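You operate a simulated robot arm through the tools that you are given. There is no shell and no other tool. Be economical: measure what you need, move in short steps, check, and stop when the job is done.

Carry out the task below with a simulated two-armed robot. There is one attempt and no reset: what you move stays moved.

TASK
Set the last sieve on the stack and shake the mixed beads apart.
Fine: tip in all the beads from the clear mug and put the steel lid on before rocking; put the mug back.

Only the result counts: the job must be done as asked and must still hold three seconds after the hand-in. Knocking over, shifting, dropping, spilling or breaking anything else fails it. Lids that push on must go on centred and level and be pressed home; caps that screw on are set level and turned clockwise until they are tight.

THE ROBOT
Two 7-joint arms with two-finger parallel grippers on one trunk, on a base that drives. Base frame: it is fixed to the floor where the robot stands at the start and does not move with it; the origin is under the middle of the robot, x ahead of it, y to its left, z up; the surface under the hand at the start is at about z = 0.88. Readings come in m, rad, newtons and seconds.
The left shoulder is at the start at [0.02, 0.113, 1.372], the right one opposite. With the tool pointing down near the work surface each hand reaches from about 0.1 to 0.56 m from the robot's upright axis, wherever it stands, measured 20 degrees to its own side. Places, roughly: clear mug (10x7x7 cm) [0.7, 0, 0.9]; rocking cradle [0.5, 0, 0.9]. Payload 1.57 kg a hand.
Tool frame (each hand has its own): the origin (TCP) lies between the finger pads and is the grasp point; the fingertips stand 0.03 m ahead of it; z points along the fingers, y is the line along which they close. Largest opening 0.08 m; finger width 0.017, thickness 0.012; the body of the gripper, 0.04 by 0.082 m, starts 0.08 m behind the TCP.
Orientation is told as [roll, pitch, yaw] about the base's x, y, z axes, in that order, counted from this pose: with the fingers straight down and closing along the base's y, the tool's x points along the base's -x, its y along +y and its z along -z.

THE INTERFACE
- The arms move only by the tool nudge_tool. It takes "left_deltas", "right_deltas" or both (then of equal length, played together; a hand with none holds still); each is a list of rows, each a list of 6 numbers: the shift along the base's x, y, z in m, then the turn, a rotation vector about the base's x, y, z in rad. In form: [[dx, dy, dz, wx, wy, wz], ...]. A call has 1 to 8 rows; each row is the pose to reach, as a shift and turn from the pose commanded when the call began. "left_claw" and "right_claw" are, for a hand that has rows, the finger opening in m, from 0 to 0.08, set as the call begins (left out, the last holds). Rows are played at 5 a second. More than 0.05 m and 0.15 rad between two rows, or a gripper value outside its range, and nothing of the call is played. A pose out of reach is approached as far as the arm can. The call stops where the force on the tool passes 90 N (or 10 N more than at its start, if that is more) or the arm is blocked; 0.2 s more then pass. The fingers move at their own pace (about 0.045 m/s each) and stop on an object; they squeeze with about 37 N. The grip force told is the motor's: it shows also when the fingers shut on nothing. Time passes only in rows, and 0.2 s behind the last, so rows that repeat a pose let the fingers close. The reply holds the time, the measured pose of the TCP, the force on the tool along the base axes, the opening and the grip force, in the units named above and with some noise, with the torque about the TCP (base axes, N m) and any sound that the robot's microphone picked up.
- Cameras (640 x 400 px; columns grow to the right, rows downward): "scene" is now at [0.0951, -0.0048, 1.4846]; the picture's right is [-0.05, -1.00, 0.00], its down [-0.69, 0.03, -0.72] and it looks along [0.72, -0.04, -0.69] (base axes); focal length 214 px, centre (320, 200). "left" rides on the left gripper at [0.072, 0.007, -0.122] in its tool frame; the picture's right is [-0.09, 1.00, 0.00], its down [-0.84, -0.08, -0.54] and it looks along [-0.54, -0.05, 0.84] (tool axes); focal length 238 px, centre (320, 200). "right" rides on the right gripper at [0.072, -0.007, -0.122] in its tool frame; the picture's right is [0.09, 1.00, 0.00], its down [-0.84, 0.08, -0.54] and it looks along [-0.54, 0.05, 0.84] (tool axes); focal length 238 px, centre (320, 200). There is no depth. A picture from a camera that has moved, and an enlarged one, comes with that camera's place and axes in the base frame and with its lens.
- get_image(camera): a new picture of that camera. No time passes.
- slide_trunk(by): slides the trunk up (or, below 0, down) by that many m; the arms and the scene camera ride with it, the base frame stays. It gives what a move gives, with no picture.
- steer(legs): drives the robot by 1 to 6 legs, each [ahead, left, turn to the left] in m, m and rad, along the robot's own axes; the way and the turn of a leg run together, so that a leg with both is an arc; at most 1.5 m and 3.142 rad a leg. The arms and the cameras ride along, it lands a little off, and it stops where it bumps. It gives what a move gives.
- turn_head(pan, tilt): turns the head with the scene camera to pan (to the left, within 1.396 rad either way) and tilt (down, from -0.506 to 1.204), counted from straight ahead of the robot. It gives what a move gives.
- enlarge(camera, box): a new picture of the part [left, top, right, bottom] of that camera's present view, enlarged. No time passes.
- close_job(): hands the job in; it is judged then, once.

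Go step by step. Nothing tells you exact positions but the pictures and the camera data: compare them with the known pose of the tool, close in by small moves and look again before you grip or let go. The budget is 120 turns and 108 pictures, counting those below and the enlarged ones. Unless the task says otherwise, let go and move clear before handing in, and close with one line.

The tools are called after ">>>" as a command line: name --argument value ..., lists and objects as JSON in quotes. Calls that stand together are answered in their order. nudge_tool: Moves the arms, as the interface text tells. Its arguments: {"type":"object","properties":{"left_deltas":{"type":"array","items":{"type":"array","items":{"type":"number"}}},"left_claw":{"type":"number"},"right_deltas":{"type":"array","items":{"type":"array","items":{"type":"number"}}},"right_claw":{"type":"number"}},"required":[]} The other tools are called the same way: slide_trunk (by) slides the trunk up or down; steer (legs) drives the base; turn_head (pan, tilt) turns the head that bears the scene camera; get_image (camera) takes a picture; enlarge (camera, box) takes an enlarged picture of a part of a camera's view; close_job () hands the job in.

At the start:

```text
time_s: 0.0
left_tool_pos: [0.3747, 0.1432, 1.3115]
left_tool_rot: [0.001, -0.001, 0.002]
left_wrist_force: [0.0, -0.1, 0.0]
left_moment: [-0.01, -0.02, -0.02]
left_opening: 0.08
left_gripper_force: 0.0
right_tool_pos: [0.4047, -0.2253, 1.3678]
right_tool_rot: [0.001, 0.001, -0.001]
right_wrist_force: [-0.8, -0.4, 0.3]
right_moment: [0.02, 0.02, 0.02]
right_opening: 0.0801
right_gripper_force: 0.1
trunk travel left (down, up): [-0.425, 0.145]
robot x, y, heading: [-0.0013, 0.0016, -0.0]
head pan, tilt: [-0.049, 0.761]
```

scene: 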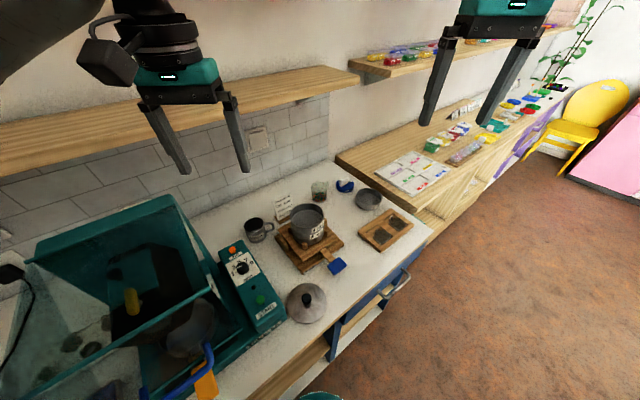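
right: 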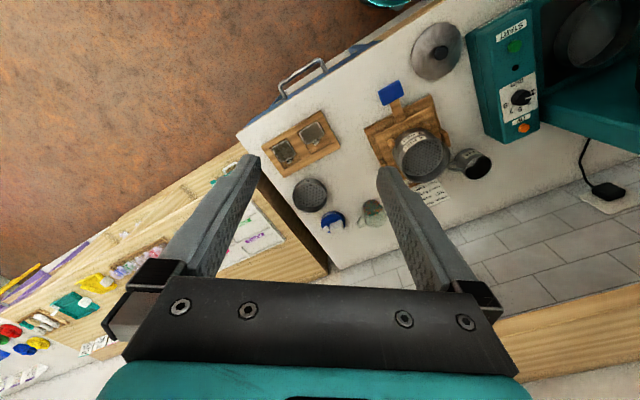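
left: 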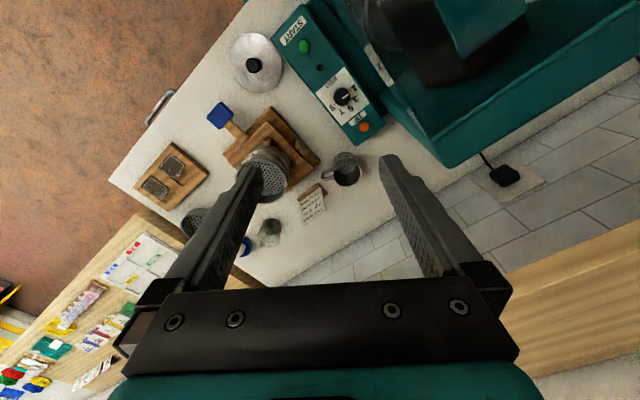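

I see a counter with a rocking cradle holding a sieve stack, a clear mug behind it, a steel lid in front, a loose sieve to the right and a note card. I'll look closer first.

>>> enlarge --camera "scene" --box '[220, 160, 440, 340]'

>>> enlarge --camera "left" --box '[120, 20, 400, 260]'

>>> enlarge --camera "right" --box '[240, 20, 540, 240]'

```text
2.22 times, centred on (330, 250) of scene
camera zoom: at [0.0951, -0.0048, 1.4846], right [-0.05, -1.0, 0.0], down [-0.69, 0.03, -0.72], along [0.72, -0.04, -0.69], focal length 477 px, centre (298, 89)
```

zoom: 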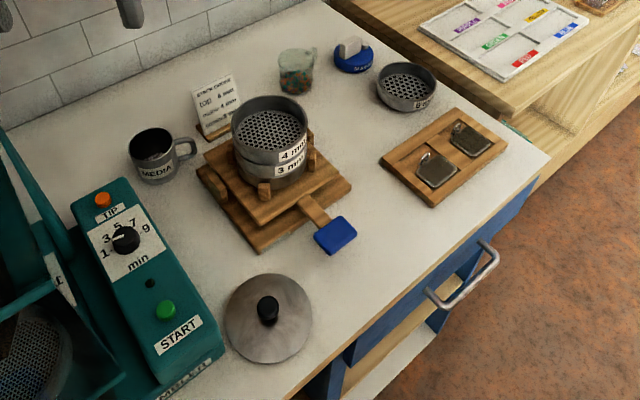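

```text
1.67 times, centred on (260, 140) of left
camera zoom: at [0.3018, 0.1506, 1.4346], right [0.09, 1.0, 0.0], down [0.84, -0.08, 0.54], along [0.54, -0.05, -0.84], focal length 397 px, centre (420, 300)
```

zoom: 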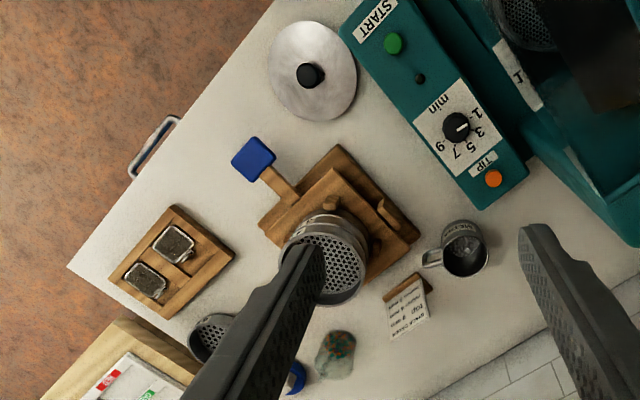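

```text
1.82 times, centred on (390, 130) of right
camera zoom: at [0.3325, -0.231, 1.4904], right [-0.09, 1.0, 0.0], down [0.84, 0.08, 0.54], along [0.54, 0.05, -0.84], focal length 433 px, centre (193, 327)
```

zoom: 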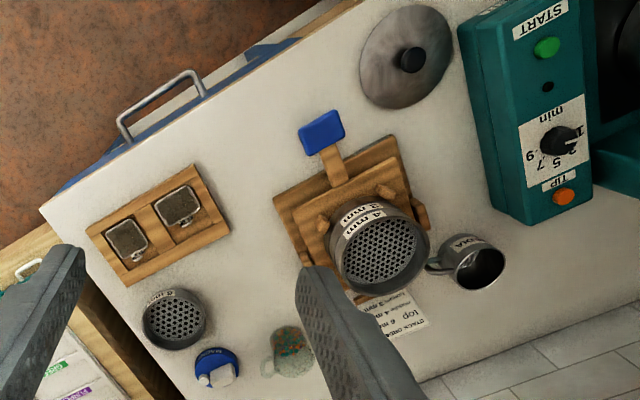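

The stack (3 mm, 4 mm) is near (0.507, 0.008), the loose 6 mm sieve near (0.68, -0.23), the clear mug near (0.727, -0.04) and the lid near (0.32, 0.02). The counter is turned about 36° to me, so I'll check the base clearance and read the card.

>>> turn_head --pan -0.5 --tilt 1.2

>>> get_image --camera "scene"

>>> enlarge --camera "left" --box '[250, 140, 370, 260]'

```text
time_s: 0.9
left_tool_pos: [0.374, 0.1438, 1.3118]
left_tool_rot: [0.0, 0.001, 0.004]
left_wrist_force: [0.6, 0.2, 0.3]
left_moment: [-0.02, 0.02, 0.04]
left_opening: 0.08
left_gripper_force: 0.0
right_tool_pos: [0.4048, -0.2251, 1.3676]
right_tool_rot: [0.001, 0.0, 0.001]
right_wrist_force: [-0.2, 0.5, 0.1]
right_moment: [0.01, -0.01, -0.01]
right_opening: 0.08
right_gripper_force: 0.0
trunk travel left (down, up): [-0.425, 0.145]
robot x, y, heading: [-0.0017, 0.001, 0.003]
head pan, tilt: [-0.499, 1.201]
```

```text
101 pictures are left
camera scene: at [0.062, -0.0275, 1.4538], right [-0.48, -0.88, 0.0], down [-0.82, 0.45, -0.36], along [0.32, -0.17, -0.93], focal length 214 px, centre (320, 200)
```

scene: 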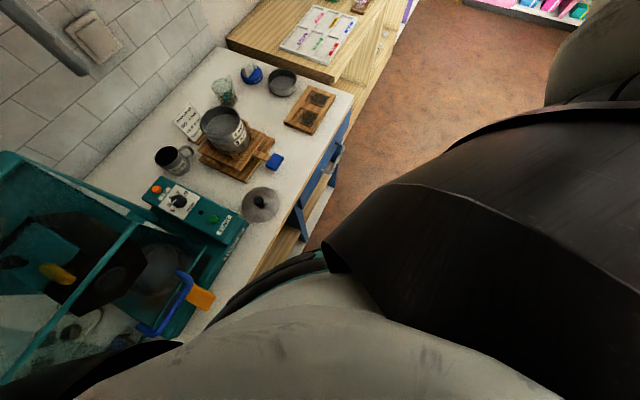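

```text
3.33 times, centred on (310, 200) of left
camera zoom: at [0.3018, 0.1506, 1.4346], right [0.09, 1.0, 0.0], down [0.84, -0.08, 0.54], along [0.54, -0.05, -0.84], focal length 794 px, centre (353, 200)
```

zoom: 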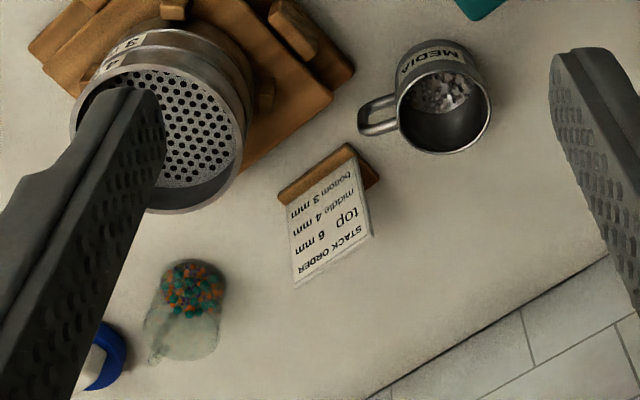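

The card says 6 mm goes on top, so the loose sieve is the last one. I'll drive along the counter edge, backed off a little, and then turn to face the counter.

>>> steer --legs '[[-0.04, -0.03, 0], [0.236, -0.324, 0], [0, 0, 0.63]]'

>>> turn_head --pan 0.0 --tilt 1.0

>>> get_image --camera "scene"

```text
time_s: 5.6
left_tool_pos: [0.4157, -0.001, 1.3128]
left_tool_rot: [-0.001, 0.001, 0.623]
left_wrist_force: [0.0, -0.2, 0.4]
left_moment: [0.02, 0.01, 0.0]
left_opening: 0.08
left_gripper_force: 0.1
right_tool_pos: [0.6544, -0.2822, 1.3691]
right_tool_rot: [-0.001, 0.0, 0.622]
right_wrist_force: [-0.3, -0.5, -0.1]
right_moment: [0.02, -0.01, 0.0]
right_opening: 0.08
right_gripper_force: 0.1
trunk travel left (down, up): [-0.425, 0.145]
robot x, y, heading: [0.1968, -0.335, 0.62]
head pan, tilt: [-0.499, 1.201]
```

```text
time_s: 6.5
left_tool_pos: [0.4155, -0.0025, 1.3127]
left_tool_rot: [0.0, 0.0, 0.624]
left_wrist_force: [-0.5, 0.6, -0.1]
left_moment: [0.0, -0.01, 0.01]
left_opening: 0.0797
left_gripper_force: 0.2
right_tool_pos: [0.6544, -0.2835, 1.3684]
right_tool_rot: [-0.001, -0.001, 0.622]
right_wrist_force: [-0.7, 1.0, -0.5]
right_moment: [-0.02, 0.01, 0.01]
right_opening: 0.08
right_gripper_force: 0.1
trunk travel left (down, up): [-0.425, 0.145]
robot x, y, heading: [0.1951, -0.3354, 0.624]
head pan, tilt: [0.0, 1.0]
```

```text
99 pictures are left
camera scene: at [0.263, -0.291, 1.4664], right [0.58, -0.81, 0.0], down [-0.68, -0.49, -0.54], along [0.44, 0.31, -0.84], focal length 214 px, centre (320, 200)
```

scene: 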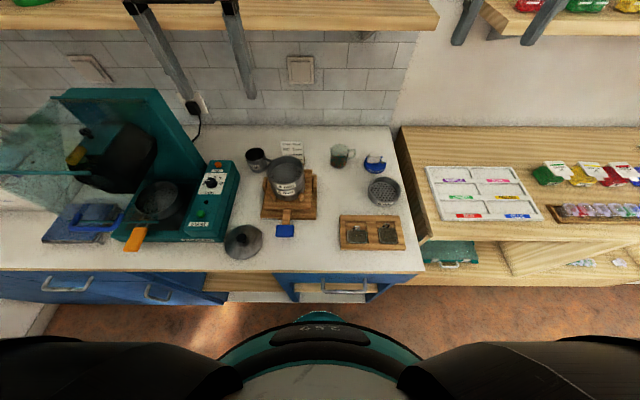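

I'm now facing the counter squarely with a gap to the edge, so I'll go about 5 cm closer and look again.

>>> steer --legs '[[0.05, 0, 0]]'

>>> turn_head --pan 0.0 --tilt 0.75

>>> enlarge --camera "scene" --box '[220, 150, 440, 300]'

>>> get_image --camera "right"

>>> get_image --camera "left"

```text
time_s: 7.6
left_tool_pos: [0.4562, 0.0271, 1.3126]
left_tool_rot: [0.0, 0.001, 0.624]
left_wrist_force: [0.5, -0.6, 0.0]
left_moment: [0.02, -0.02, -0.02]
left_opening: 0.0802
left_gripper_force: 0.0
right_tool_pos: [0.6962, -0.2556, 1.3692]
right_tool_rot: [-0.001, 0.0, 0.621]
right_wrist_force: [0.7, -0.5, 0.6]
right_moment: [0.01, -0.02, 0.02]
right_opening: 0.08
right_gripper_force: 0.1
trunk travel left (down, up): [-0.425, 0.145]
robot x, y, heading: [0.2415, -0.3058, 0.619]
head pan, tilt: [0.0, 1.0]
stopped in leg 1: the robot was blocked; the commanded pose is now the measured one
```

```text
time_s: 8.4
left_tool_pos: [0.4587, 0.0266, 1.3119]
left_tool_rot: [0.001, 0.0, 0.623]
left_wrist_force: [0.3, -0.1, -0.1]
left_moment: [-0.02, -0.02, 0.0]
left_opening: 0.0801
left_gripper_force: 0.1
right_tool_pos: [0.6968, -0.2536, 1.3656]
right_tool_rot: [0.0, -0.001, 0.621]
right_wrist_force: [-0.4, 0.4, 0.0]
right_moment: [0.02, -0.01, 0.01]
right_opening: 0.0799
right_gripper_force: 0.1
trunk travel left (down, up): [-0.425, 0.145]
robot x, y, heading: [0.2333, -0.3083, 0.622]
head pan, tilt: [0.0, 0.75]
```

```text
2.67 times, centred on (330, 225) of scene
camera zoom: at [0.3154, -0.2535, 1.4854], right [0.58, -0.81, 0.0], down [-0.56, -0.4, -0.73], along [0.59, 0.43, -0.68], focal length 572 px, centre (293, 133)
```

zoom: 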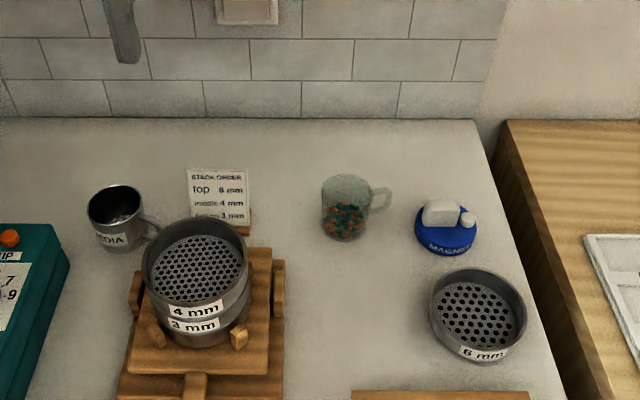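

```text
97 pictures are left
camera right: at [0.6421, -0.3008, 1.49], right [-0.65, 0.76, 0.0], down [0.64, 0.55, 0.54], along [0.41, 0.35, -0.84], focal length 238 px, centre (320, 200)
```

right: 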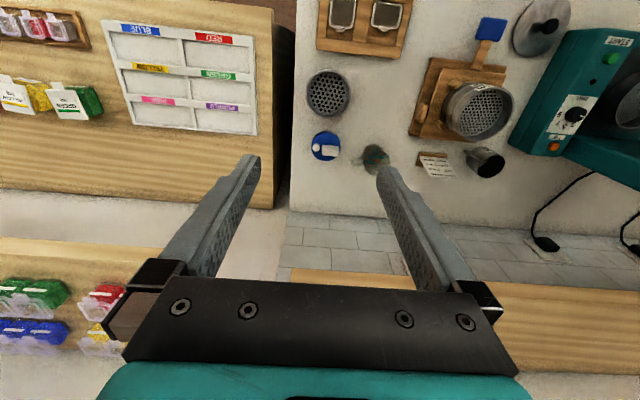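

```text
96 pictures are left
camera left: at [0.395, -0.0081, 1.4344], right [-0.51, 0.86, 0.0], down [0.73, 0.43, 0.54], along [0.47, 0.27, -0.84], focal length 238 px, centre (320, 200)
```

left: 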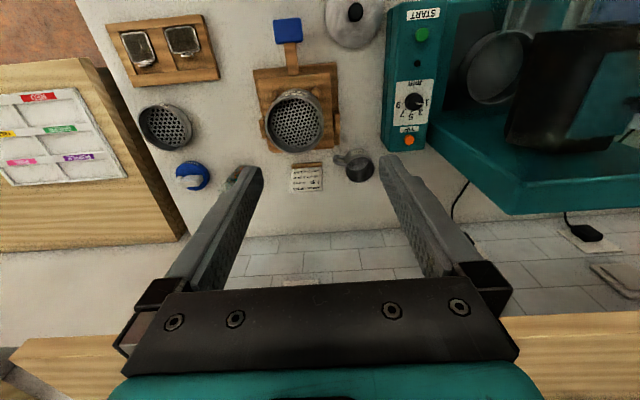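

The robot is against the counter, close enough to work. I'll lower the right hand over the 6 mm sieve's right-hand wall and look from closer.

>>> nudge_tool --right_deltas '[[0.005, -0.003, -0.045, 0, 0, 0], [0.01, -0.006, -0.09, 0, 0, 0], [0.015, -0.008, -0.135, 0, 0, 0], [0.02, -0.01, -0.18, 0, 0, 0], [0.026, -0.014, -0.225, 0, 0, 0], [0.026, -0.014, -0.265, 0, 0, 0]]' --right_claw 0.08

>>> get_image --camera "right"

>>> enlarge --camera "scene" --box '[260, 150, 440, 280]'

```text
time_s: 9.8
left_tool_pos: [0.4572, 0.0278, 1.3119]
left_tool_rot: [-0.001, 0.001, 0.623]
left_wrist_force: [-0.2, -0.7, -0.2]
left_moment: [0.0, -0.01, 0.01]
left_opening: 0.0799
left_gripper_force: 0.1
right_tool_pos: [0.7203, -0.2645, 1.1007]
right_tool_rot: [0.0, 0.0, 0.622]
right_wrist_force: [0.1, 1.1, 0.1]
right_moment: [0.04, 0.03, 0.0]
right_opening: 0.0799
right_gripper_force: 0.1
trunk travel left (down, up): [-0.425, 0.145]
robot x, y, heading: [0.2373, -0.3027, 0.625]
head pan, tilt: [0.0, 0.75]
```

```text
95 pictures are left
camera right: at [0.667, -0.3115, 1.2236], right [-0.65, 0.76, 0.0], down [0.64, 0.55, 0.54], along [0.41, 0.35, -0.84], focal length 238 px, centre (320, 200)
```

right: 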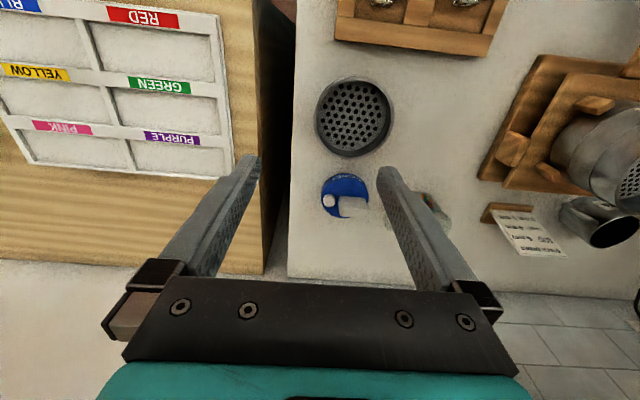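

```text
3.08 times, centred on (350, 215) of scene
camera zoom: at [0.3152, -0.2534, 1.4855], right [0.58, -0.81, 0.0], down [-0.55, -0.4, -0.73], along [0.59, 0.43, -0.68], focal length 660 px, centre (228, 154)
```

zoom: 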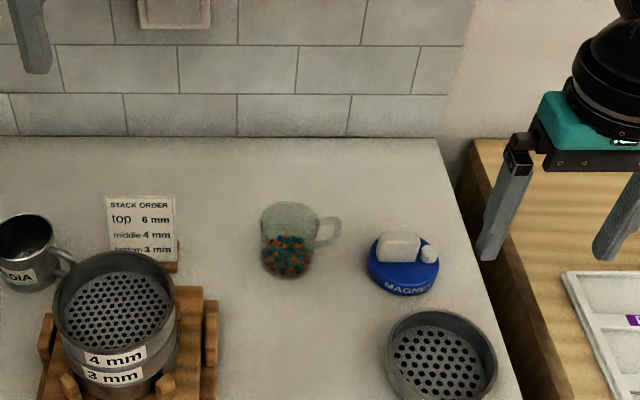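

The sieve centre measures about 4 cm to the left of the tool, level with it fore-and-aft. I'll shift right onto the wall, narrow the opening and come down for another look.

>>> nudge_tool --right_deltas '[[0.005, -0.0065, -0.05, 0, 0, 0], [0.005, -0.0065, -0.1, 0, 0, 0], [0.005, -0.0065, -0.115, 0, 0, 0], [0.005, -0.0065, -0.115, 0, 0, 0]]' --right_claw 0.04

>>> get_image --camera "right"

>>> enlarge --camera "scene" --box '[340, 180, 440, 260]'

>>> get_image --camera "left"

```text
refused: row 1 steps farther than a row can; nothing moved
```

```text
93 pictures are left
camera right: at [0.667, -0.3115, 1.2236], right [-0.65, 0.76, 0.0], down [0.64, 0.55, 0.54], along [0.41, 0.35, -0.84], focal length 238 px, centre (320, 200)
```

right: 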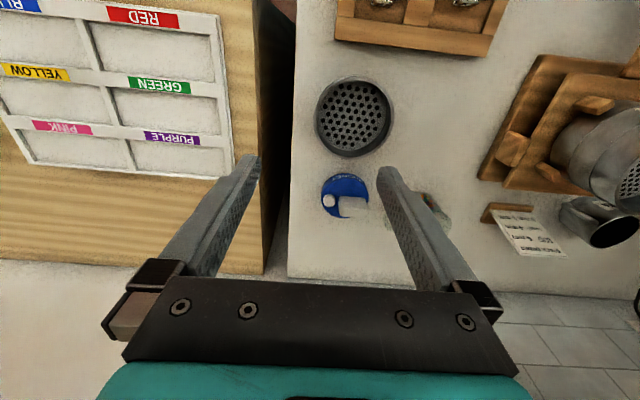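

```text
5.00 times, centred on (390, 220) of scene
camera zoom: at [0.3152, -0.2534, 1.4855], right [0.58, -0.81, 0.0], down [-0.55, -0.4, -0.73], along [0.59, 0.43, -0.68], focal length 1072 px, centre (-30, 100)
```

zoom: 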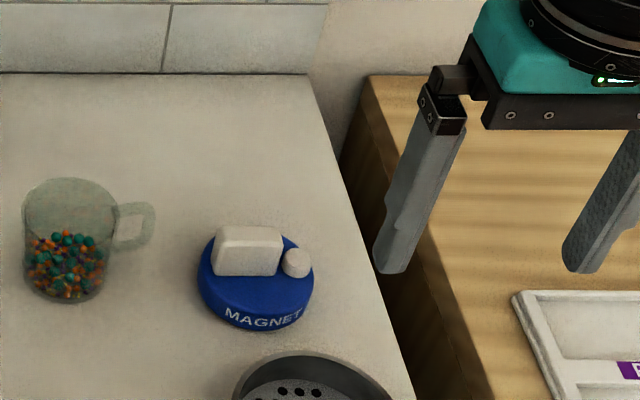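

```text
91 pictures are left
camera left: at [0.3948, -0.0081, 1.4344], right [-0.51, 0.86, 0.0], down [0.73, 0.43, 0.54], along [0.47, 0.27, -0.84], focal length 238 px, centre (320, 200)
```

left: 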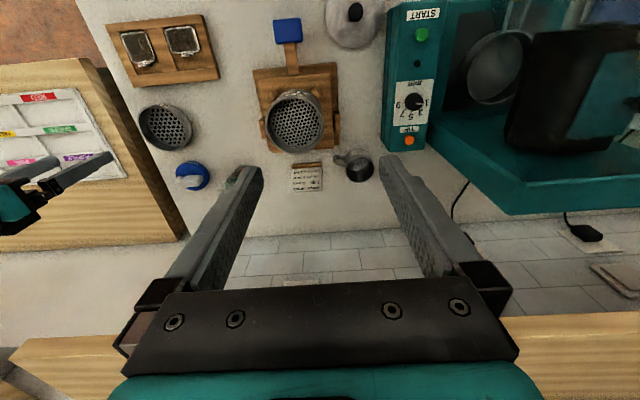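

The first row was a hair too long, so nothing moved. I'll send it again with smaller steps.

>>> nudge_tool --right_deltas '[[0.002, -0.003, -0.04, 0, 0, 0], [0.005, -0.0065, -0.08, 0, 0, 0], [0.005, -0.0065, -0.115, 0, 0, 0], [0.005, -0.0065, -0.115, 0, 0, 0]]' --right_claw 0.04

>>> get_image --camera "right"

>>> enlarge --camera "scene" --box '[330, 180, 450, 280]'

```text
time_s: 10.8
left_tool_pos: [0.4569, 0.0269, 1.3116]
left_tool_rot: [-0.001, -0.001, 0.622]
left_wrist_force: [-0.3, -0.2, 0.6]
left_moment: [0.02, 0.01, 0.01]
left_opening: 0.0799
left_gripper_force: 0.0
right_tool_pos: [0.727, -0.2703, 0.9848]
right_tool_rot: [-0.001, 0.0, 0.622]
right_wrist_force: [0.1, -0.4, 0.0]
right_moment: [0.0, 0.0, 0.02]
right_opening: 0.0398
right_gripper_force: 0.1
trunk travel left (down, up): [-0.425, 0.145]
robot x, y, heading: [0.2371, -0.312, 0.615]
head pan, tilt: [0.0, 0.75]
```

```text
90 pictures are left
camera right: at [0.6729, -0.3172, 1.1078], right [-0.65, 0.76, 0.0], down [0.64, 0.55, 0.54], along [0.41, 0.35, -0.84], focal length 238 px, centre (320, 200)
```

right: 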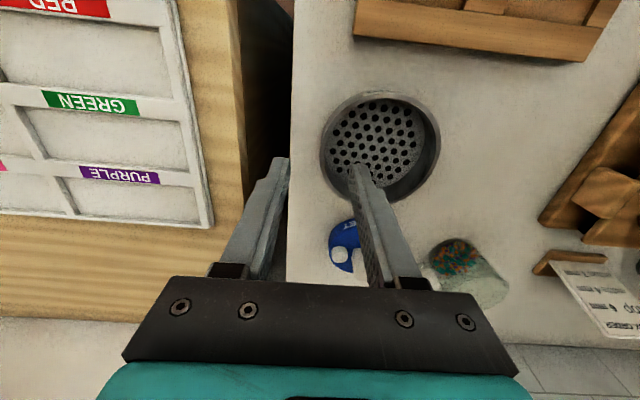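

```text
4.00 times, centred on (390, 230) of scene
camera zoom: at [0.315, -0.2538, 1.4856], right [0.58, -0.81, 0.0], down [-0.55, -0.4, -0.73], along [0.59, 0.43, -0.68], focal length 858 px, centre (40, 80)
```

zoom: 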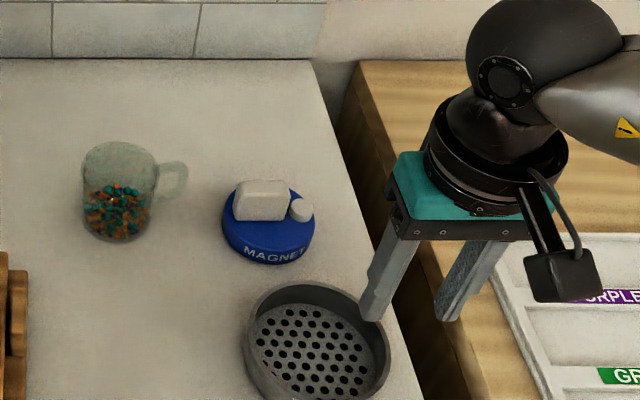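

The tool is over the sieve's right wall, with the inner finger inside the rim and the outer one outside. I'll lower towards the rim and check.

>>> nudge_tool --right_deltas '[[-0.003, -0.002, -0.02, 0, 0, 0], [-0.003, -0.002, -0.04, 0, 0, 0], [-0.003, -0.002, -0.04, 0, 0, 0]]' --right_claw 0.035

>>> get_image --camera "right"

>>> enlarge --camera "scene" --box '[350, 200, 430, 260]'

```text
time_s: 11.6
left_tool_pos: [0.4574, 0.0276, 1.313]
left_tool_rot: [-0.001, 0.001, 0.624]
left_wrist_force: [0.2, 0.4, -0.4]
left_moment: [-0.02, 0.0, 0.0]
left_opening: 0.0803
left_gripper_force: 0.0
right_tool_pos: [0.726, -0.2756, 0.9478]
right_tool_rot: [0.0, 0.0, 0.619]
right_wrist_force: [0.1, 0.9, -0.1]
right_moment: [0.02, 0.0, -0.02]
right_opening: 0.035
right_gripper_force: 0.1
trunk travel left (down, up): [-0.425, 0.145]
robot x, y, heading: [0.2362, -0.3048, 0.623]
head pan, tilt: [0.0, 0.75]
```

```text
88 pictures are left
camera right: at [0.6711, -0.3211, 1.0686], right [-0.65, 0.76, 0.0], down [0.64, 0.55, 0.54], along [0.41, 0.35, -0.84], focal length 238 px, centre (320, 200)
```

right: 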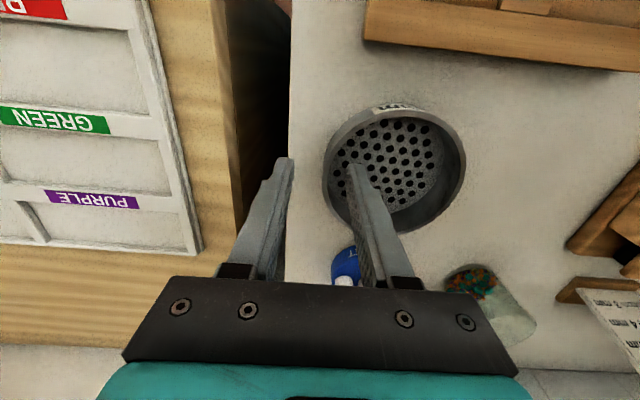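

```text
6.67 times, centred on (390, 230) of scene
camera zoom: at [0.3151, -0.2537, 1.4855], right [0.58, -0.81, 0.0], down [-0.55, -0.4, -0.73], along [0.59, 0.43, -0.68], focal length 1430 px, centre (-147, 0)
```

zoom: 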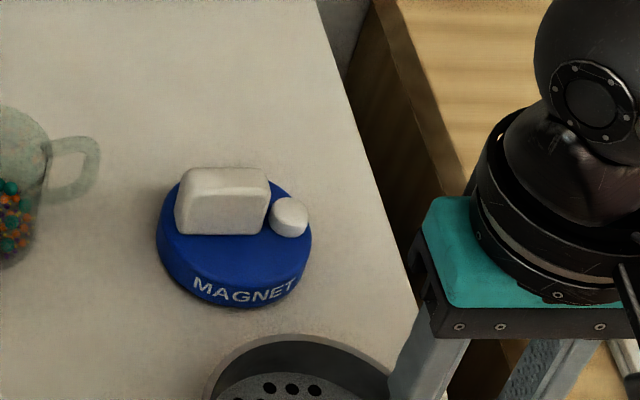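

The rim top is at about z = 0.92, level with the fingertips, and the mesh is roughly 2 cm deeper. I'll go down 16 mm over the wall and close.

>>> nudge_tool --right_deltas '[[-0.003, -0.002, -0.008, 0, 0, 0], [-0.003, -0.002, -0.016, 0, 0, 0], [-0.003, -0.002, -0.016, 0, 0, 0]]'

>>> get_image --camera "right"

```text
time_s: 12.4
left_tool_pos: [0.458, 0.0288, 1.3116]
left_tool_rot: [0.001, -0.001, 0.622]
left_wrist_force: [0.0, -1.0, -0.2]
left_moment: [0.0, -0.02, 0.03]
left_opening: 0.08
left_gripper_force: 0.0
right_tool_pos: [0.7216, -0.2753, 0.9305]
right_tool_rot: [0.0, 0.0, 0.621]
right_wrist_force: [0.5, 0.6, 0.2]
right_moment: [-0.02, 0.01, 0.02]
right_opening: 0.035
right_gripper_force: 0.0
trunk travel left (down, up): [-0.425, 0.145]
robot x, y, heading: [0.2383, -0.3089, 0.621]
head pan, tilt: [0.0, 0.75]
```

```text
86 pictures are left
camera right: at [0.6666, -0.3235, 1.0526], right [-0.65, 0.76, 0.0], down [0.64, 0.55, 0.54], along [0.41, 0.35, -0.84], focal length 238 px, centre (320, 200)
```

right: 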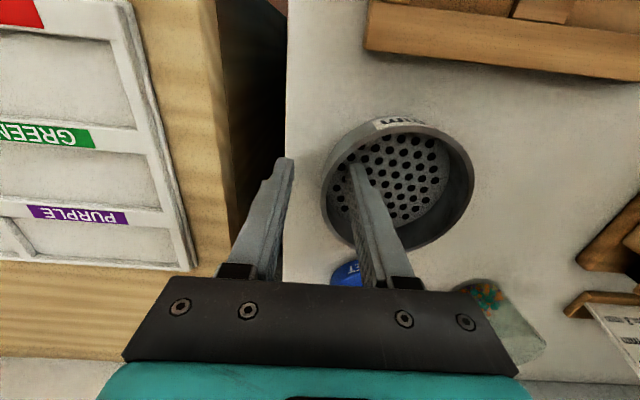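

The wall sits midway between the fingers with no contact force, so I'll close now.

>>> nudge_tool --right_deltas '[[0, 0, 0, 0, 0, 0], [0, 0, 0, 0, 0, 0], [0, 0, 0, 0, 0, 0], [0, 0, 0, 0, 0, 0]]' --right_claw 0

>>> get_image --camera "right"

```text
time_s: 13.4
left_tool_pos: [0.4591, 0.0275, 1.3128]
left_tool_rot: [0.001, 0.0, 0.623]
left_wrist_force: [0.7, 0.5, -0.4]
left_moment: [-0.04, -0.02, 0.01]
left_opening: 0.08
left_gripper_force: 0.1
right_tool_pos: [0.7211, -0.2773, 0.9299]
right_tool_rot: [-0.001, -0.001, 0.62]
right_wrist_force: [0.2, -0.1, 0.4]
right_moment: [0.06, -0.02, 0.03]
right_opening: 0.0021
right_gripper_force: 23.3
trunk travel left (down, up): [-0.425, 0.145]
robot x, y, heading: [0.2376, -0.3099, 0.62]
head pan, tilt: [0.0, 0.75]
```

```text
85 pictures are left
camera right: at [0.6667, -0.3235, 1.0527], right [-0.65, 0.76, 0.0], down [0.64, 0.55, 0.54], along [0.41, 0.35, -0.84], focal length 238 px, centre (320, 200)
```

right: 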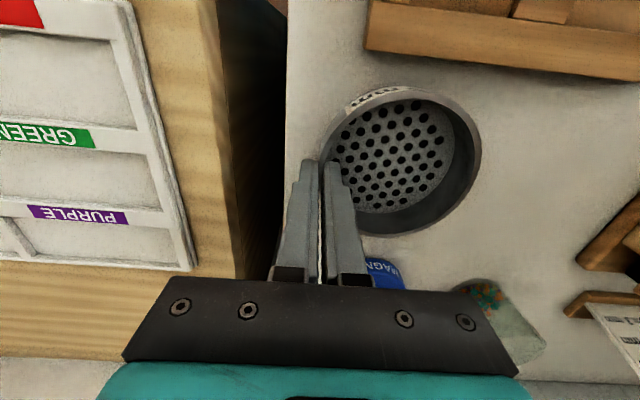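

The wall is gripped at 2 mm opening. I'll lift gently and check that it holds level.

>>> nudge_tool --right_deltas '[[0, 0, 0.01, 0, 0, 0], [0, 0, 0.03, 0, 0, 0], [0, 0, 0.06, 0, 0, 0], [0, 0, 0.1, 0, 0, 0], [0, 0, 0.14, 0, 0, 0], [0, 0, 0.18, 0, 0, 0], [0, 0, 0.22, 0, 0, 0]]'

>>> get_image --camera "right"

>>> get_image --camera "scene"

```text
time_s: 15.0
left_tool_pos: [0.4571, 0.0268, 1.311]
left_tool_rot: [-0.001, -0.001, 0.623]
left_wrist_force: [-0.3, -0.4, 0.3]
left_moment: [0.02, -0.02, -0.02]
left_opening: 0.0803
left_gripper_force: 0.1
right_tool_pos: [0.7215, -0.2774, 1.1526]
right_tool_rot: [0.001, 0.002, 0.621]
right_wrist_force: [0.0, -0.3, -1.5]
right_moment: [0.0, -0.01, -0.01]
right_opening: 0.002
right_gripper_force: 24.1
trunk travel left (down, up): [-0.425, 0.145]
robot x, y, heading: [0.2373, -0.3081, 0.621]
head pan, tilt: [0.0, 0.75]
```

```text
84 pictures are left
camera right: at [0.6674, -0.325, 1.2748], right [-0.65, 0.76, 0.0], down [0.64, 0.55, 0.54], along [0.41, 0.35, -0.84], focal length 238 px, centre (320, 200)
```

right: 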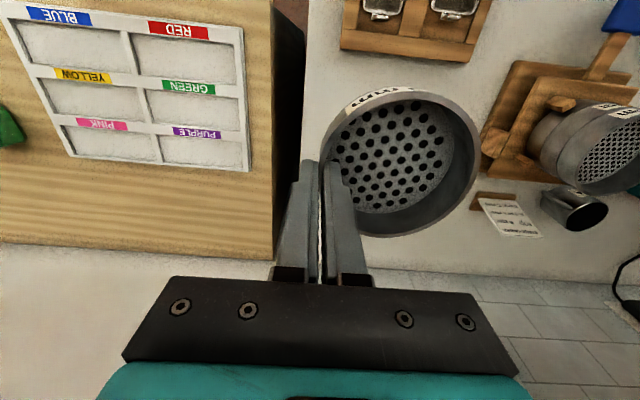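

```text
83 pictures are left
camera scene: at [0.315, -0.2535, 1.4855], right [0.58, -0.81, 0.0], down [-0.55, -0.4, -0.73], along [0.59, 0.43, -0.68], focal length 214 px, centre (320, 200)
```

scene: 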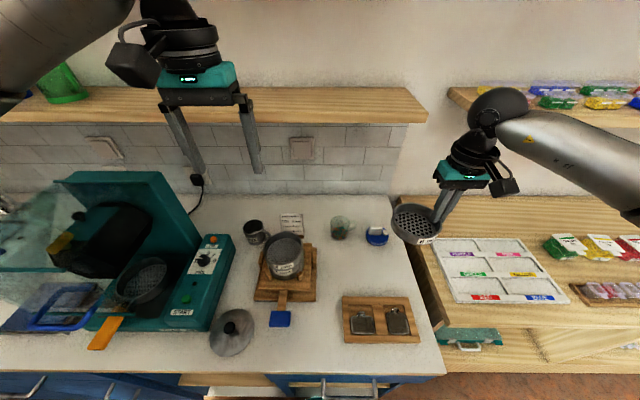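

The sieve is held level at about 1.5 N. I'll move the left hand out of the way and carry the sieve to hover above the stack.

>>> nudge_tool --right_deltas '[[0, 0, 0, 0, 0, 0], [-0.024, 0.036, 0, 0, 0, 0], [-0.047, 0.073, 0, 0, 0, 0], [-0.071, 0.109, 0, 0, 0, 0], [-0.095, 0.145, 0, 0, 0, 0], [-0.118, 0.182, 0, 0, 0, 0], [-0.142, 0.218, 0, 0, 0, 0], [-0.1655, 0.254, 0, 0, 0, 0]]' --left_deltas '[[-0.03, 0.01, 0.012, 0, 0, 0], [-0.06, 0.02, 0.025, 0, 0, 0], [-0.09, 0.03, 0.037, 0, 0, 0], [-0.119, 0.037, 0.05, 0, 0, 0], [-0.119, 0.037, 0.05, 0, 0, 0], [-0.119, 0.037, 0.05, 0, 0, 0], [-0.119, 0.037, 0.05, 0, 0, 0], [-0.119, 0.037, 0.05, 0, 0, 0]]'

>>> get_image --camera "right"

>>> enlarge --camera "scene" --box '[200, 150, 360, 270]'

>>> get_image --camera "left"

```text
time_s: 16.8
left_tool_pos: [0.3391, 0.0683, 1.3609]
left_tool_rot: [-0.001, 0.001, 0.623]
left_wrist_force: [-0.4, -0.9, 0.1]
left_moment: [-0.02, -0.05, 0.0]
left_opening: 0.0799
left_gripper_force: 0.1
right_tool_pos: [0.5533, -0.0238, 1.1501]
right_tool_rot: [-0.003, 0.001, 0.62]
right_wrist_force: [0.4, 0.6, -1.7]
right_moment: [-0.01, -0.04, 0.0]
right_opening: 0.0019
right_gripper_force: 23.6
trunk travel left (down, up): [-0.425, 0.145]
robot x, y, heading: [0.2379, -0.307, 0.623]
head pan, tilt: [0.0, 0.75]
```

```text
82 pictures are left
camera right: at [0.499, -0.0704, 1.2731], right [-0.65, 0.76, 0.0], down [0.64, 0.55, 0.54], along [0.41, 0.35, -0.84], focal length 238 px, centre (320, 200)
```

right: 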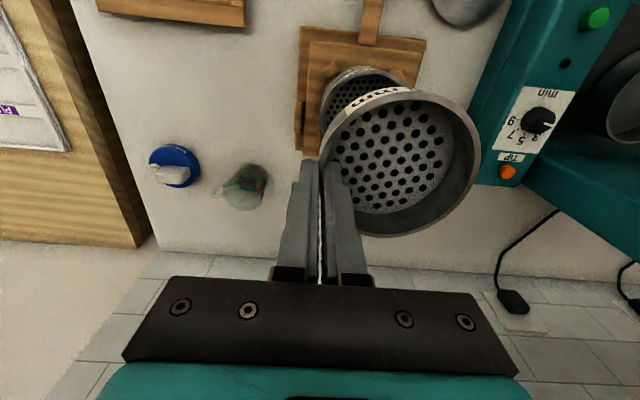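

```text
3.33 times, centred on (280, 210) of scene
camera zoom: at [0.3142, -0.2524, 1.4855], right [0.58, -0.81, 0.0], down [-0.55, -0.4, -0.73], along [0.6, 0.43, -0.68], focal length 715 px, centre (453, 167)
```

zoom: 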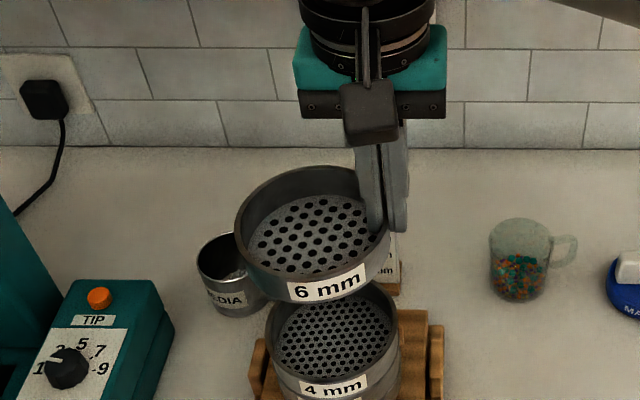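

```text
80 pictures are left
camera left: at [0.2762, 0.0319, 1.4839], right [-0.51, 0.86, 0.0], down [0.72, 0.43, 0.54], along [0.47, 0.27, -0.84], focal length 238 px, centre (320, 200)
```

left: 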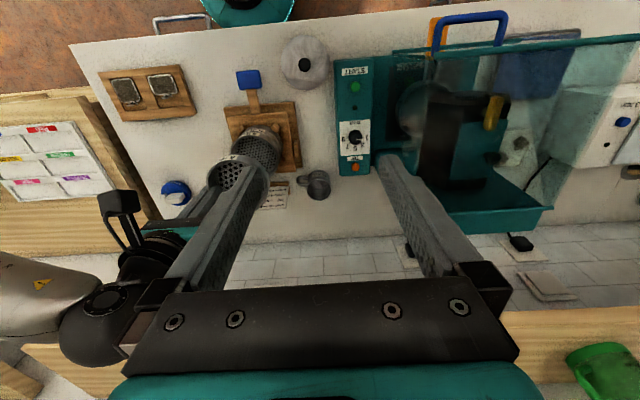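

Laterally the sieve is already aligned over the stack, with a few mm of fore-aft uncertainty. I'll lower it to about 2 cm above the stack rim and compare.

>>> nudge_tool --right_deltas '[[0.001, 0.001, -0.025, 0, 0, 0], [0.002, 0.001, -0.05, 0, 0, 0], [0.002, 0.001, -0.05, 0, 0, 0]]'

>>> enlarge --camera "scene" --box '[240, 180, 340, 255]'

>>> get_image --camera "right"

>>> enlarge --camera "left" --box '[180, 80, 320, 220]'

```text
time_s: 17.6
left_tool_pos: [0.3404, 0.0685, 1.3621]
left_tool_rot: [-0.001, 0.0, 0.623]
left_wrist_force: [0.1, -0.1, 0.8]
left_moment: [0.0, -0.02, 0.01]
left_opening: 0.0802
left_gripper_force: 0.1
right_tool_pos: [0.5587, -0.0237, 1.1028]
right_tool_rot: [0.0, 0.001, 0.62]
right_wrist_force: [-0.2, 0.2, -0.8]
right_moment: [-0.04, -0.02, -0.04]
right_opening: 0.0018
right_gripper_force: 23.2
trunk travel left (down, up): [-0.425, 0.145]
robot x, y, heading: [0.2401, -0.3014, 0.621]
head pan, tilt: [0.0, 0.75]
```

```text
5.33 times, centred on (290, 218) of scene
camera zoom: at [0.3149, -0.2534, 1.4855], right [0.58, -0.81, 0.0], down [-0.55, -0.4, -0.73], along [0.59, 0.43, -0.68], focal length 1144 px, centre (480, 107)
```

zoom: 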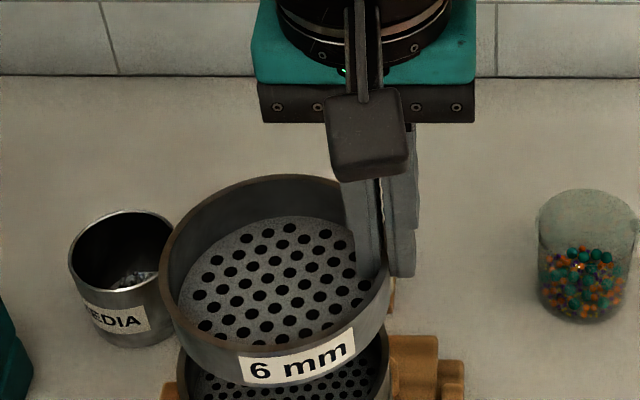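

```text
78 pictures are left
camera right: at [0.5037, -0.0711, 1.2248], right [-0.65, 0.76, 0.0], down [0.64, 0.55, 0.54], along [0.41, 0.35, -0.84], focal length 238 px, centre (320, 200)
```

right: 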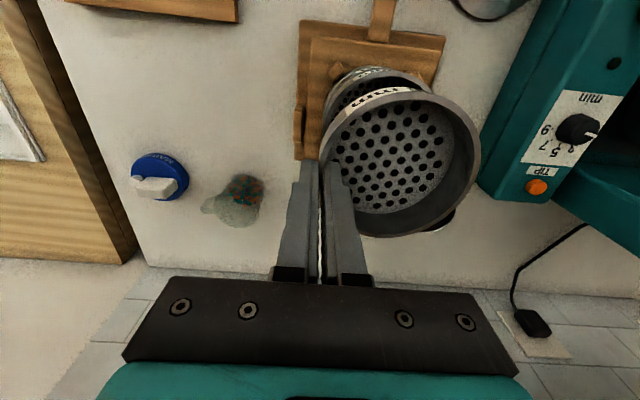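

```text
2.86 times, centred on (250, 150) of left
camera zoom: at [0.2769, 0.0309, 1.4841], right [-0.51, 0.86, 0.0], down [0.72, 0.43, 0.54], along [0.47, 0.27, -0.84], focal length 681 px, centre (520, 343)
```

zoom: 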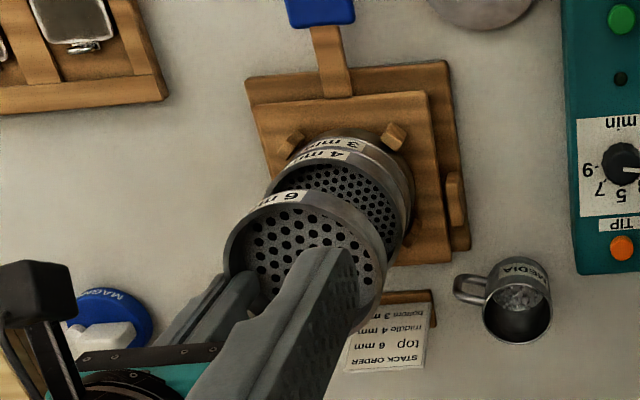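

The three views agree that the sieve should go about 4 mm to the left. I'll correct that, come down another 12 mm and look again.

>>> nudge_tool --right_deltas '[[-0.002, 0.004, -0.006, 0, 0, 0], [-0.002, 0.004, -0.012, 0, 0, 0], [-0.002, 0.004, -0.012, 0, 0, 0]]'

>>> enlarge --camera "scene" --box '[240, 200, 340, 275]'

>>> enlarge --camera "left" --box '[210, 110, 290, 180]'

>>> enlarge --camera "right" --box '[290, 40, 500, 250]'

```text
time_s: 18.4
left_tool_pos: [0.3394, 0.0678, 1.3615]
left_tool_rot: [0.0, 0.001, 0.623]
left_wrist_force: [-1.1, -0.1, -0.2]
left_moment: [-0.01, 0.01, -0.01]
left_opening: 0.08
left_gripper_force: 0.0
right_tool_pos: [0.5551, -0.0192, 1.0895]
right_tool_rot: [0.0, 0.001, 0.62]
right_wrist_force: [0.0, 0.4, -1.3]
right_moment: [-0.05, 0.03, -0.04]
right_opening: 0.0021
right_gripper_force: 23.3
trunk travel left (down, up): [-0.425, 0.145]
robot x, y, heading: [0.2388, -0.3076, 0.616]
head pan, tilt: [0.0, 0.75]
```

```text
5.33 times, centred on (290, 238) of scene
camera zoom: at [0.3151, -0.2535, 1.4855], right [0.58, -0.81, 0.0], down [-0.55, -0.4, -0.73], along [0.59, 0.43, -0.68], focal length 1144 px, centre (480, 0)
```

zoom: 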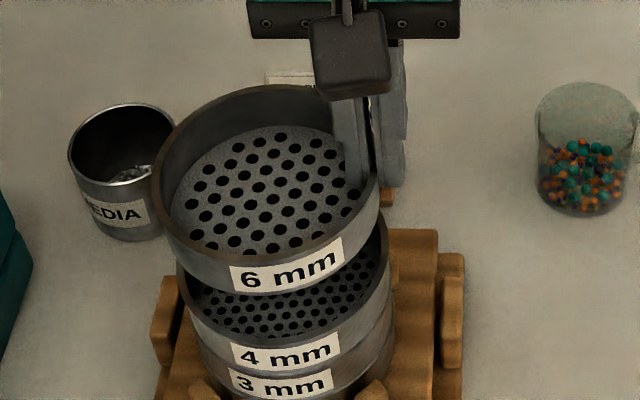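

```text
5.71 times, centred on (250, 145) of left
camera zoom: at [0.2771, 0.0308, 1.4841], right [-0.51, 0.86, 0.0], down [0.72, 0.43, 0.54], along [0.47, 0.27, -0.84], focal length 1362 px, centre (720, 514)
```

zoom: 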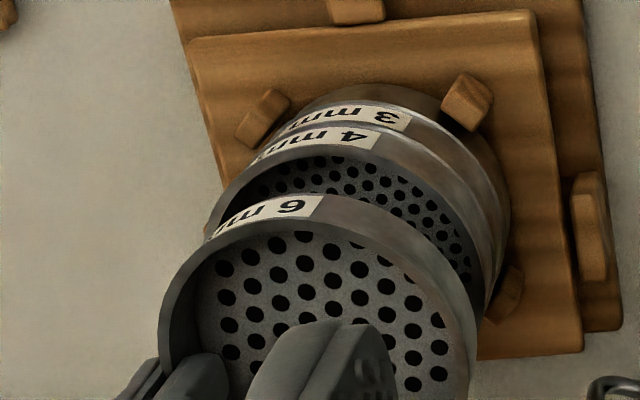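

```text
1.90 times, centred on (395, 145) of right
camera zoom: at [0.5008, -0.0662, 1.2123], right [-0.65, 0.76, 0.0], down [0.64, 0.55, 0.54], along [0.41, 0.35, -0.84], focal length 454 px, centre (177, 305)
```

zoom: 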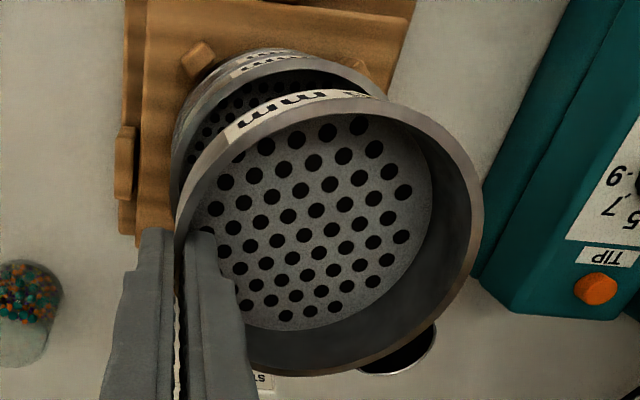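

All three views now agree to about 1–2 mm, so I'll shift a hair right and go down in small steps, watching the force.

>>> nudge_tool --right_deltas '[[0.0006, -0.0008, -0.004, 0, 0, 0], [0.0006, -0.0008, -0.008, 0, 0, 0]]'

>>> nudge_tool --right_deltas '[[0, 0, -0.003, 0, 0, 0]]'

>>> enlarge --camera "left" --box '[210, 110, 290, 180]'

>>> enlarge --camera "scene" --box '[240, 200, 340, 275]'

```text
time_s: 19.0
left_tool_pos: [0.3399, 0.067, 1.3627]
left_tool_rot: [0.0, -0.001, 0.622]
left_wrist_force: [0.0, 0.1, 0.2]
left_moment: [-0.01, 0.02, -0.01]
left_opening: 0.0799
left_gripper_force: 0.1
right_tool_pos: [0.5579, -0.0209, 1.0829]
right_tool_rot: [0.0, 0.0, 0.619]
right_wrist_force: [0.5, 0.1, -0.1]
right_moment: [-0.05, 0.0, 0.0]
right_opening: 0.0021
right_gripper_force: 23.6
trunk travel left (down, up): [-0.425, 0.145]
robot x, y, heading: [0.2317, -0.3066, 0.618]
head pan, tilt: [0.0, 0.75]
```

```text
time_s: 19.4
left_tool_pos: [0.3396, 0.0672, 1.3616]
left_tool_rot: [-0.002, 0.0, 0.622]
left_wrist_force: [-0.5, -0.4, 0.3]
left_moment: [0.0, 0.01, -0.04]
left_opening: 0.0801
left_gripper_force: 0.0
right_tool_pos: [0.5563, -0.0203, 1.0791]
right_tool_rot: [0.001, -0.001, 0.621]
right_wrist_force: [-0.1, 0.4, 0.1]
right_moment: [-0.01, 0.01, 0.0]
right_opening: 0.0021
right_gripper_force: 24.0
trunk travel left (down, up): [-0.425, 0.145]
robot x, y, heading: [0.234, -0.3072, 0.622]
head pan, tilt: [0.0, 0.75]
```

```text
5.71 times, centred on (250, 145) of left
camera zoom: at [0.2772, 0.0307, 1.4841], right [-0.51, 0.86, 0.0], down [0.72, 0.43, 0.54], along [0.47, 0.27, -0.84], focal length 1362 px, centre (720, 514)
```

zoom: 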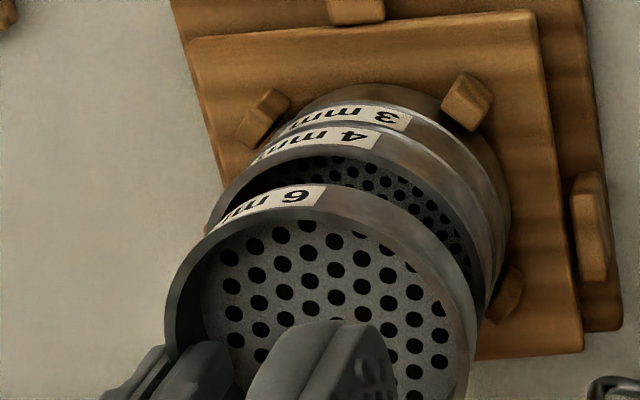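

```text
5.33 times, centred on (290, 238) of scene
camera zoom: at [0.3152, -0.2535, 1.4855], right [0.58, -0.81, 0.0], down [-0.55, -0.4, -0.73], along [0.59, 0.43, -0.68], focal length 1144 px, centre (480, 0)
```

zoom: 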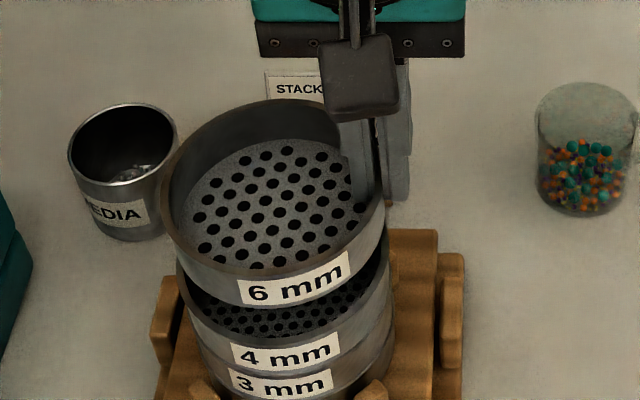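

There's still a visible gap and no contact. I'll zoom in to measure the gap and wall height better.

>>> enlarge --camera "scene" --box '[264, 215, 320, 275]'

>>> enlarge --camera "right" --box '[310, 40, 500, 160]'

```text
6.67 times, centred on (292, 245) of scene
camera zoom: at [0.3152, -0.2535, 1.4855], right [0.58, -0.81, 0.0], down [-0.55, -0.4, -0.73], along [0.59, 0.43, -0.68], focal length 1430 px, centre (507, -100)
```

zoom: 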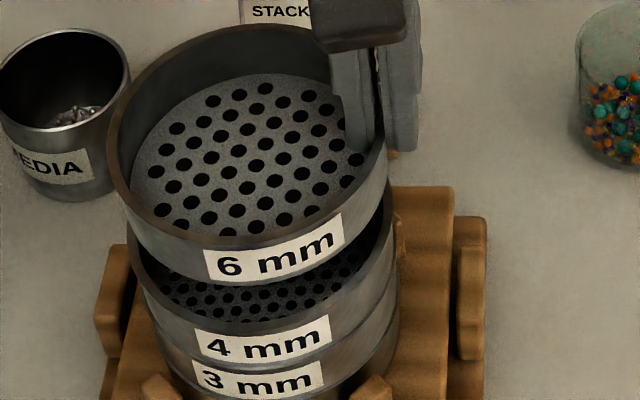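

```text
3.33 times, centred on (405, 100) of right
camera zoom: at [0.5023, -0.0675, 1.2013], right [-0.65, 0.76, 0.0], down [0.64, 0.55, 0.54], along [0.41, 0.35, -0.84], focal length 794 px, centre (37, 533)
```

zoom: 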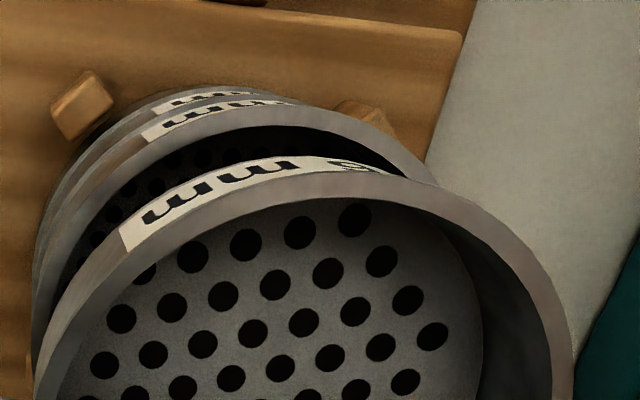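

The sieve wall is about 25 mm tall and the gap about 25 mm, and the centring still checks out. I'll go down 16 mm.

>>> nudge_tool --right_deltas '[[0, 0, -0.005, 0, 0, 0], [0, 0, -0.01, 0, 0, 0], [0, 0, -0.016, 0, 0, 0]]'

>>> enlarge --camera "scene" --box '[264, 215, 320, 275]'

>>> enlarge --camera "left" --box '[210, 110, 290, 180]'

>>> enlarge --camera "right" --box '[290, 50, 500, 250]'

```text
time_s: 20.2
left_tool_pos: [0.3391, 0.0657, 1.3608]
left_tool_rot: [0.0, 0.0, 0.622]
left_wrist_force: [0.2, -0.1, -0.1]
left_moment: [0.01, 0.01, 0.03]
left_opening: 0.0798
left_gripper_force: 0.1
right_tool_pos: [0.5575, -0.0198, 1.0612]
right_tool_rot: [0.0, 0.001, 0.622]
right_wrist_force: [-1.1, -0.4, -0.4]
right_moment: [0.01, 0.01, 0.05]
right_opening: 0.0019
right_gripper_force: 23.6
trunk travel left (down, up): [-0.425, 0.145]
robot x, y, heading: [0.2357, -0.3086, 0.625]
head pan, tilt: [0.0, 0.75]
```

```text
6.67 times, centred on (292, 245) of scene
camera zoom: at [0.315, -0.2536, 1.4855], right [0.58, -0.81, 0.0], down [-0.55, -0.4, -0.73], along [0.59, 0.43, -0.68], focal length 1430 px, centre (507, -100)
```

zoom: 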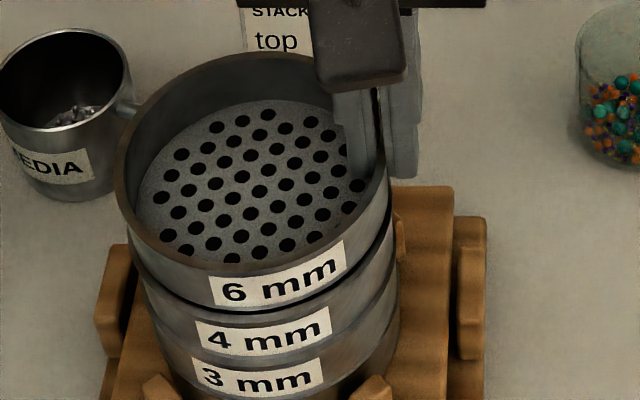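

```text
5.71 times, centred on (250, 145) of left
camera zoom: at [0.277, 0.0307, 1.4842], right [-0.51, 0.86, 0.0], down [0.72, 0.43, 0.54], along [0.47, 0.27, -0.84], focal length 1362 px, centre (720, 514)
```

zoom: 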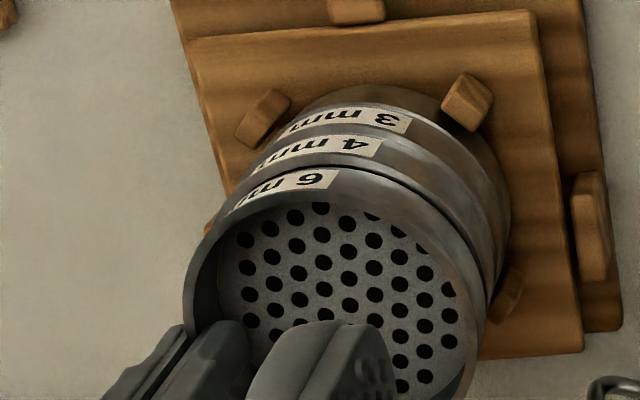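

```text
2.00 times, centred on (395, 150) of right
camera zoom: at [0.502, -0.0669, 1.1846], right [-0.65, 0.76, 0.0], down [0.64, 0.55, 0.54], along [0.41, 0.35, -0.84], focal length 477 px, centre (170, 300)
```

zoom: 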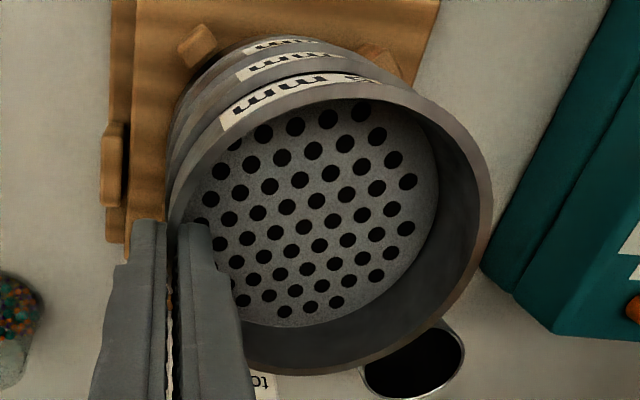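

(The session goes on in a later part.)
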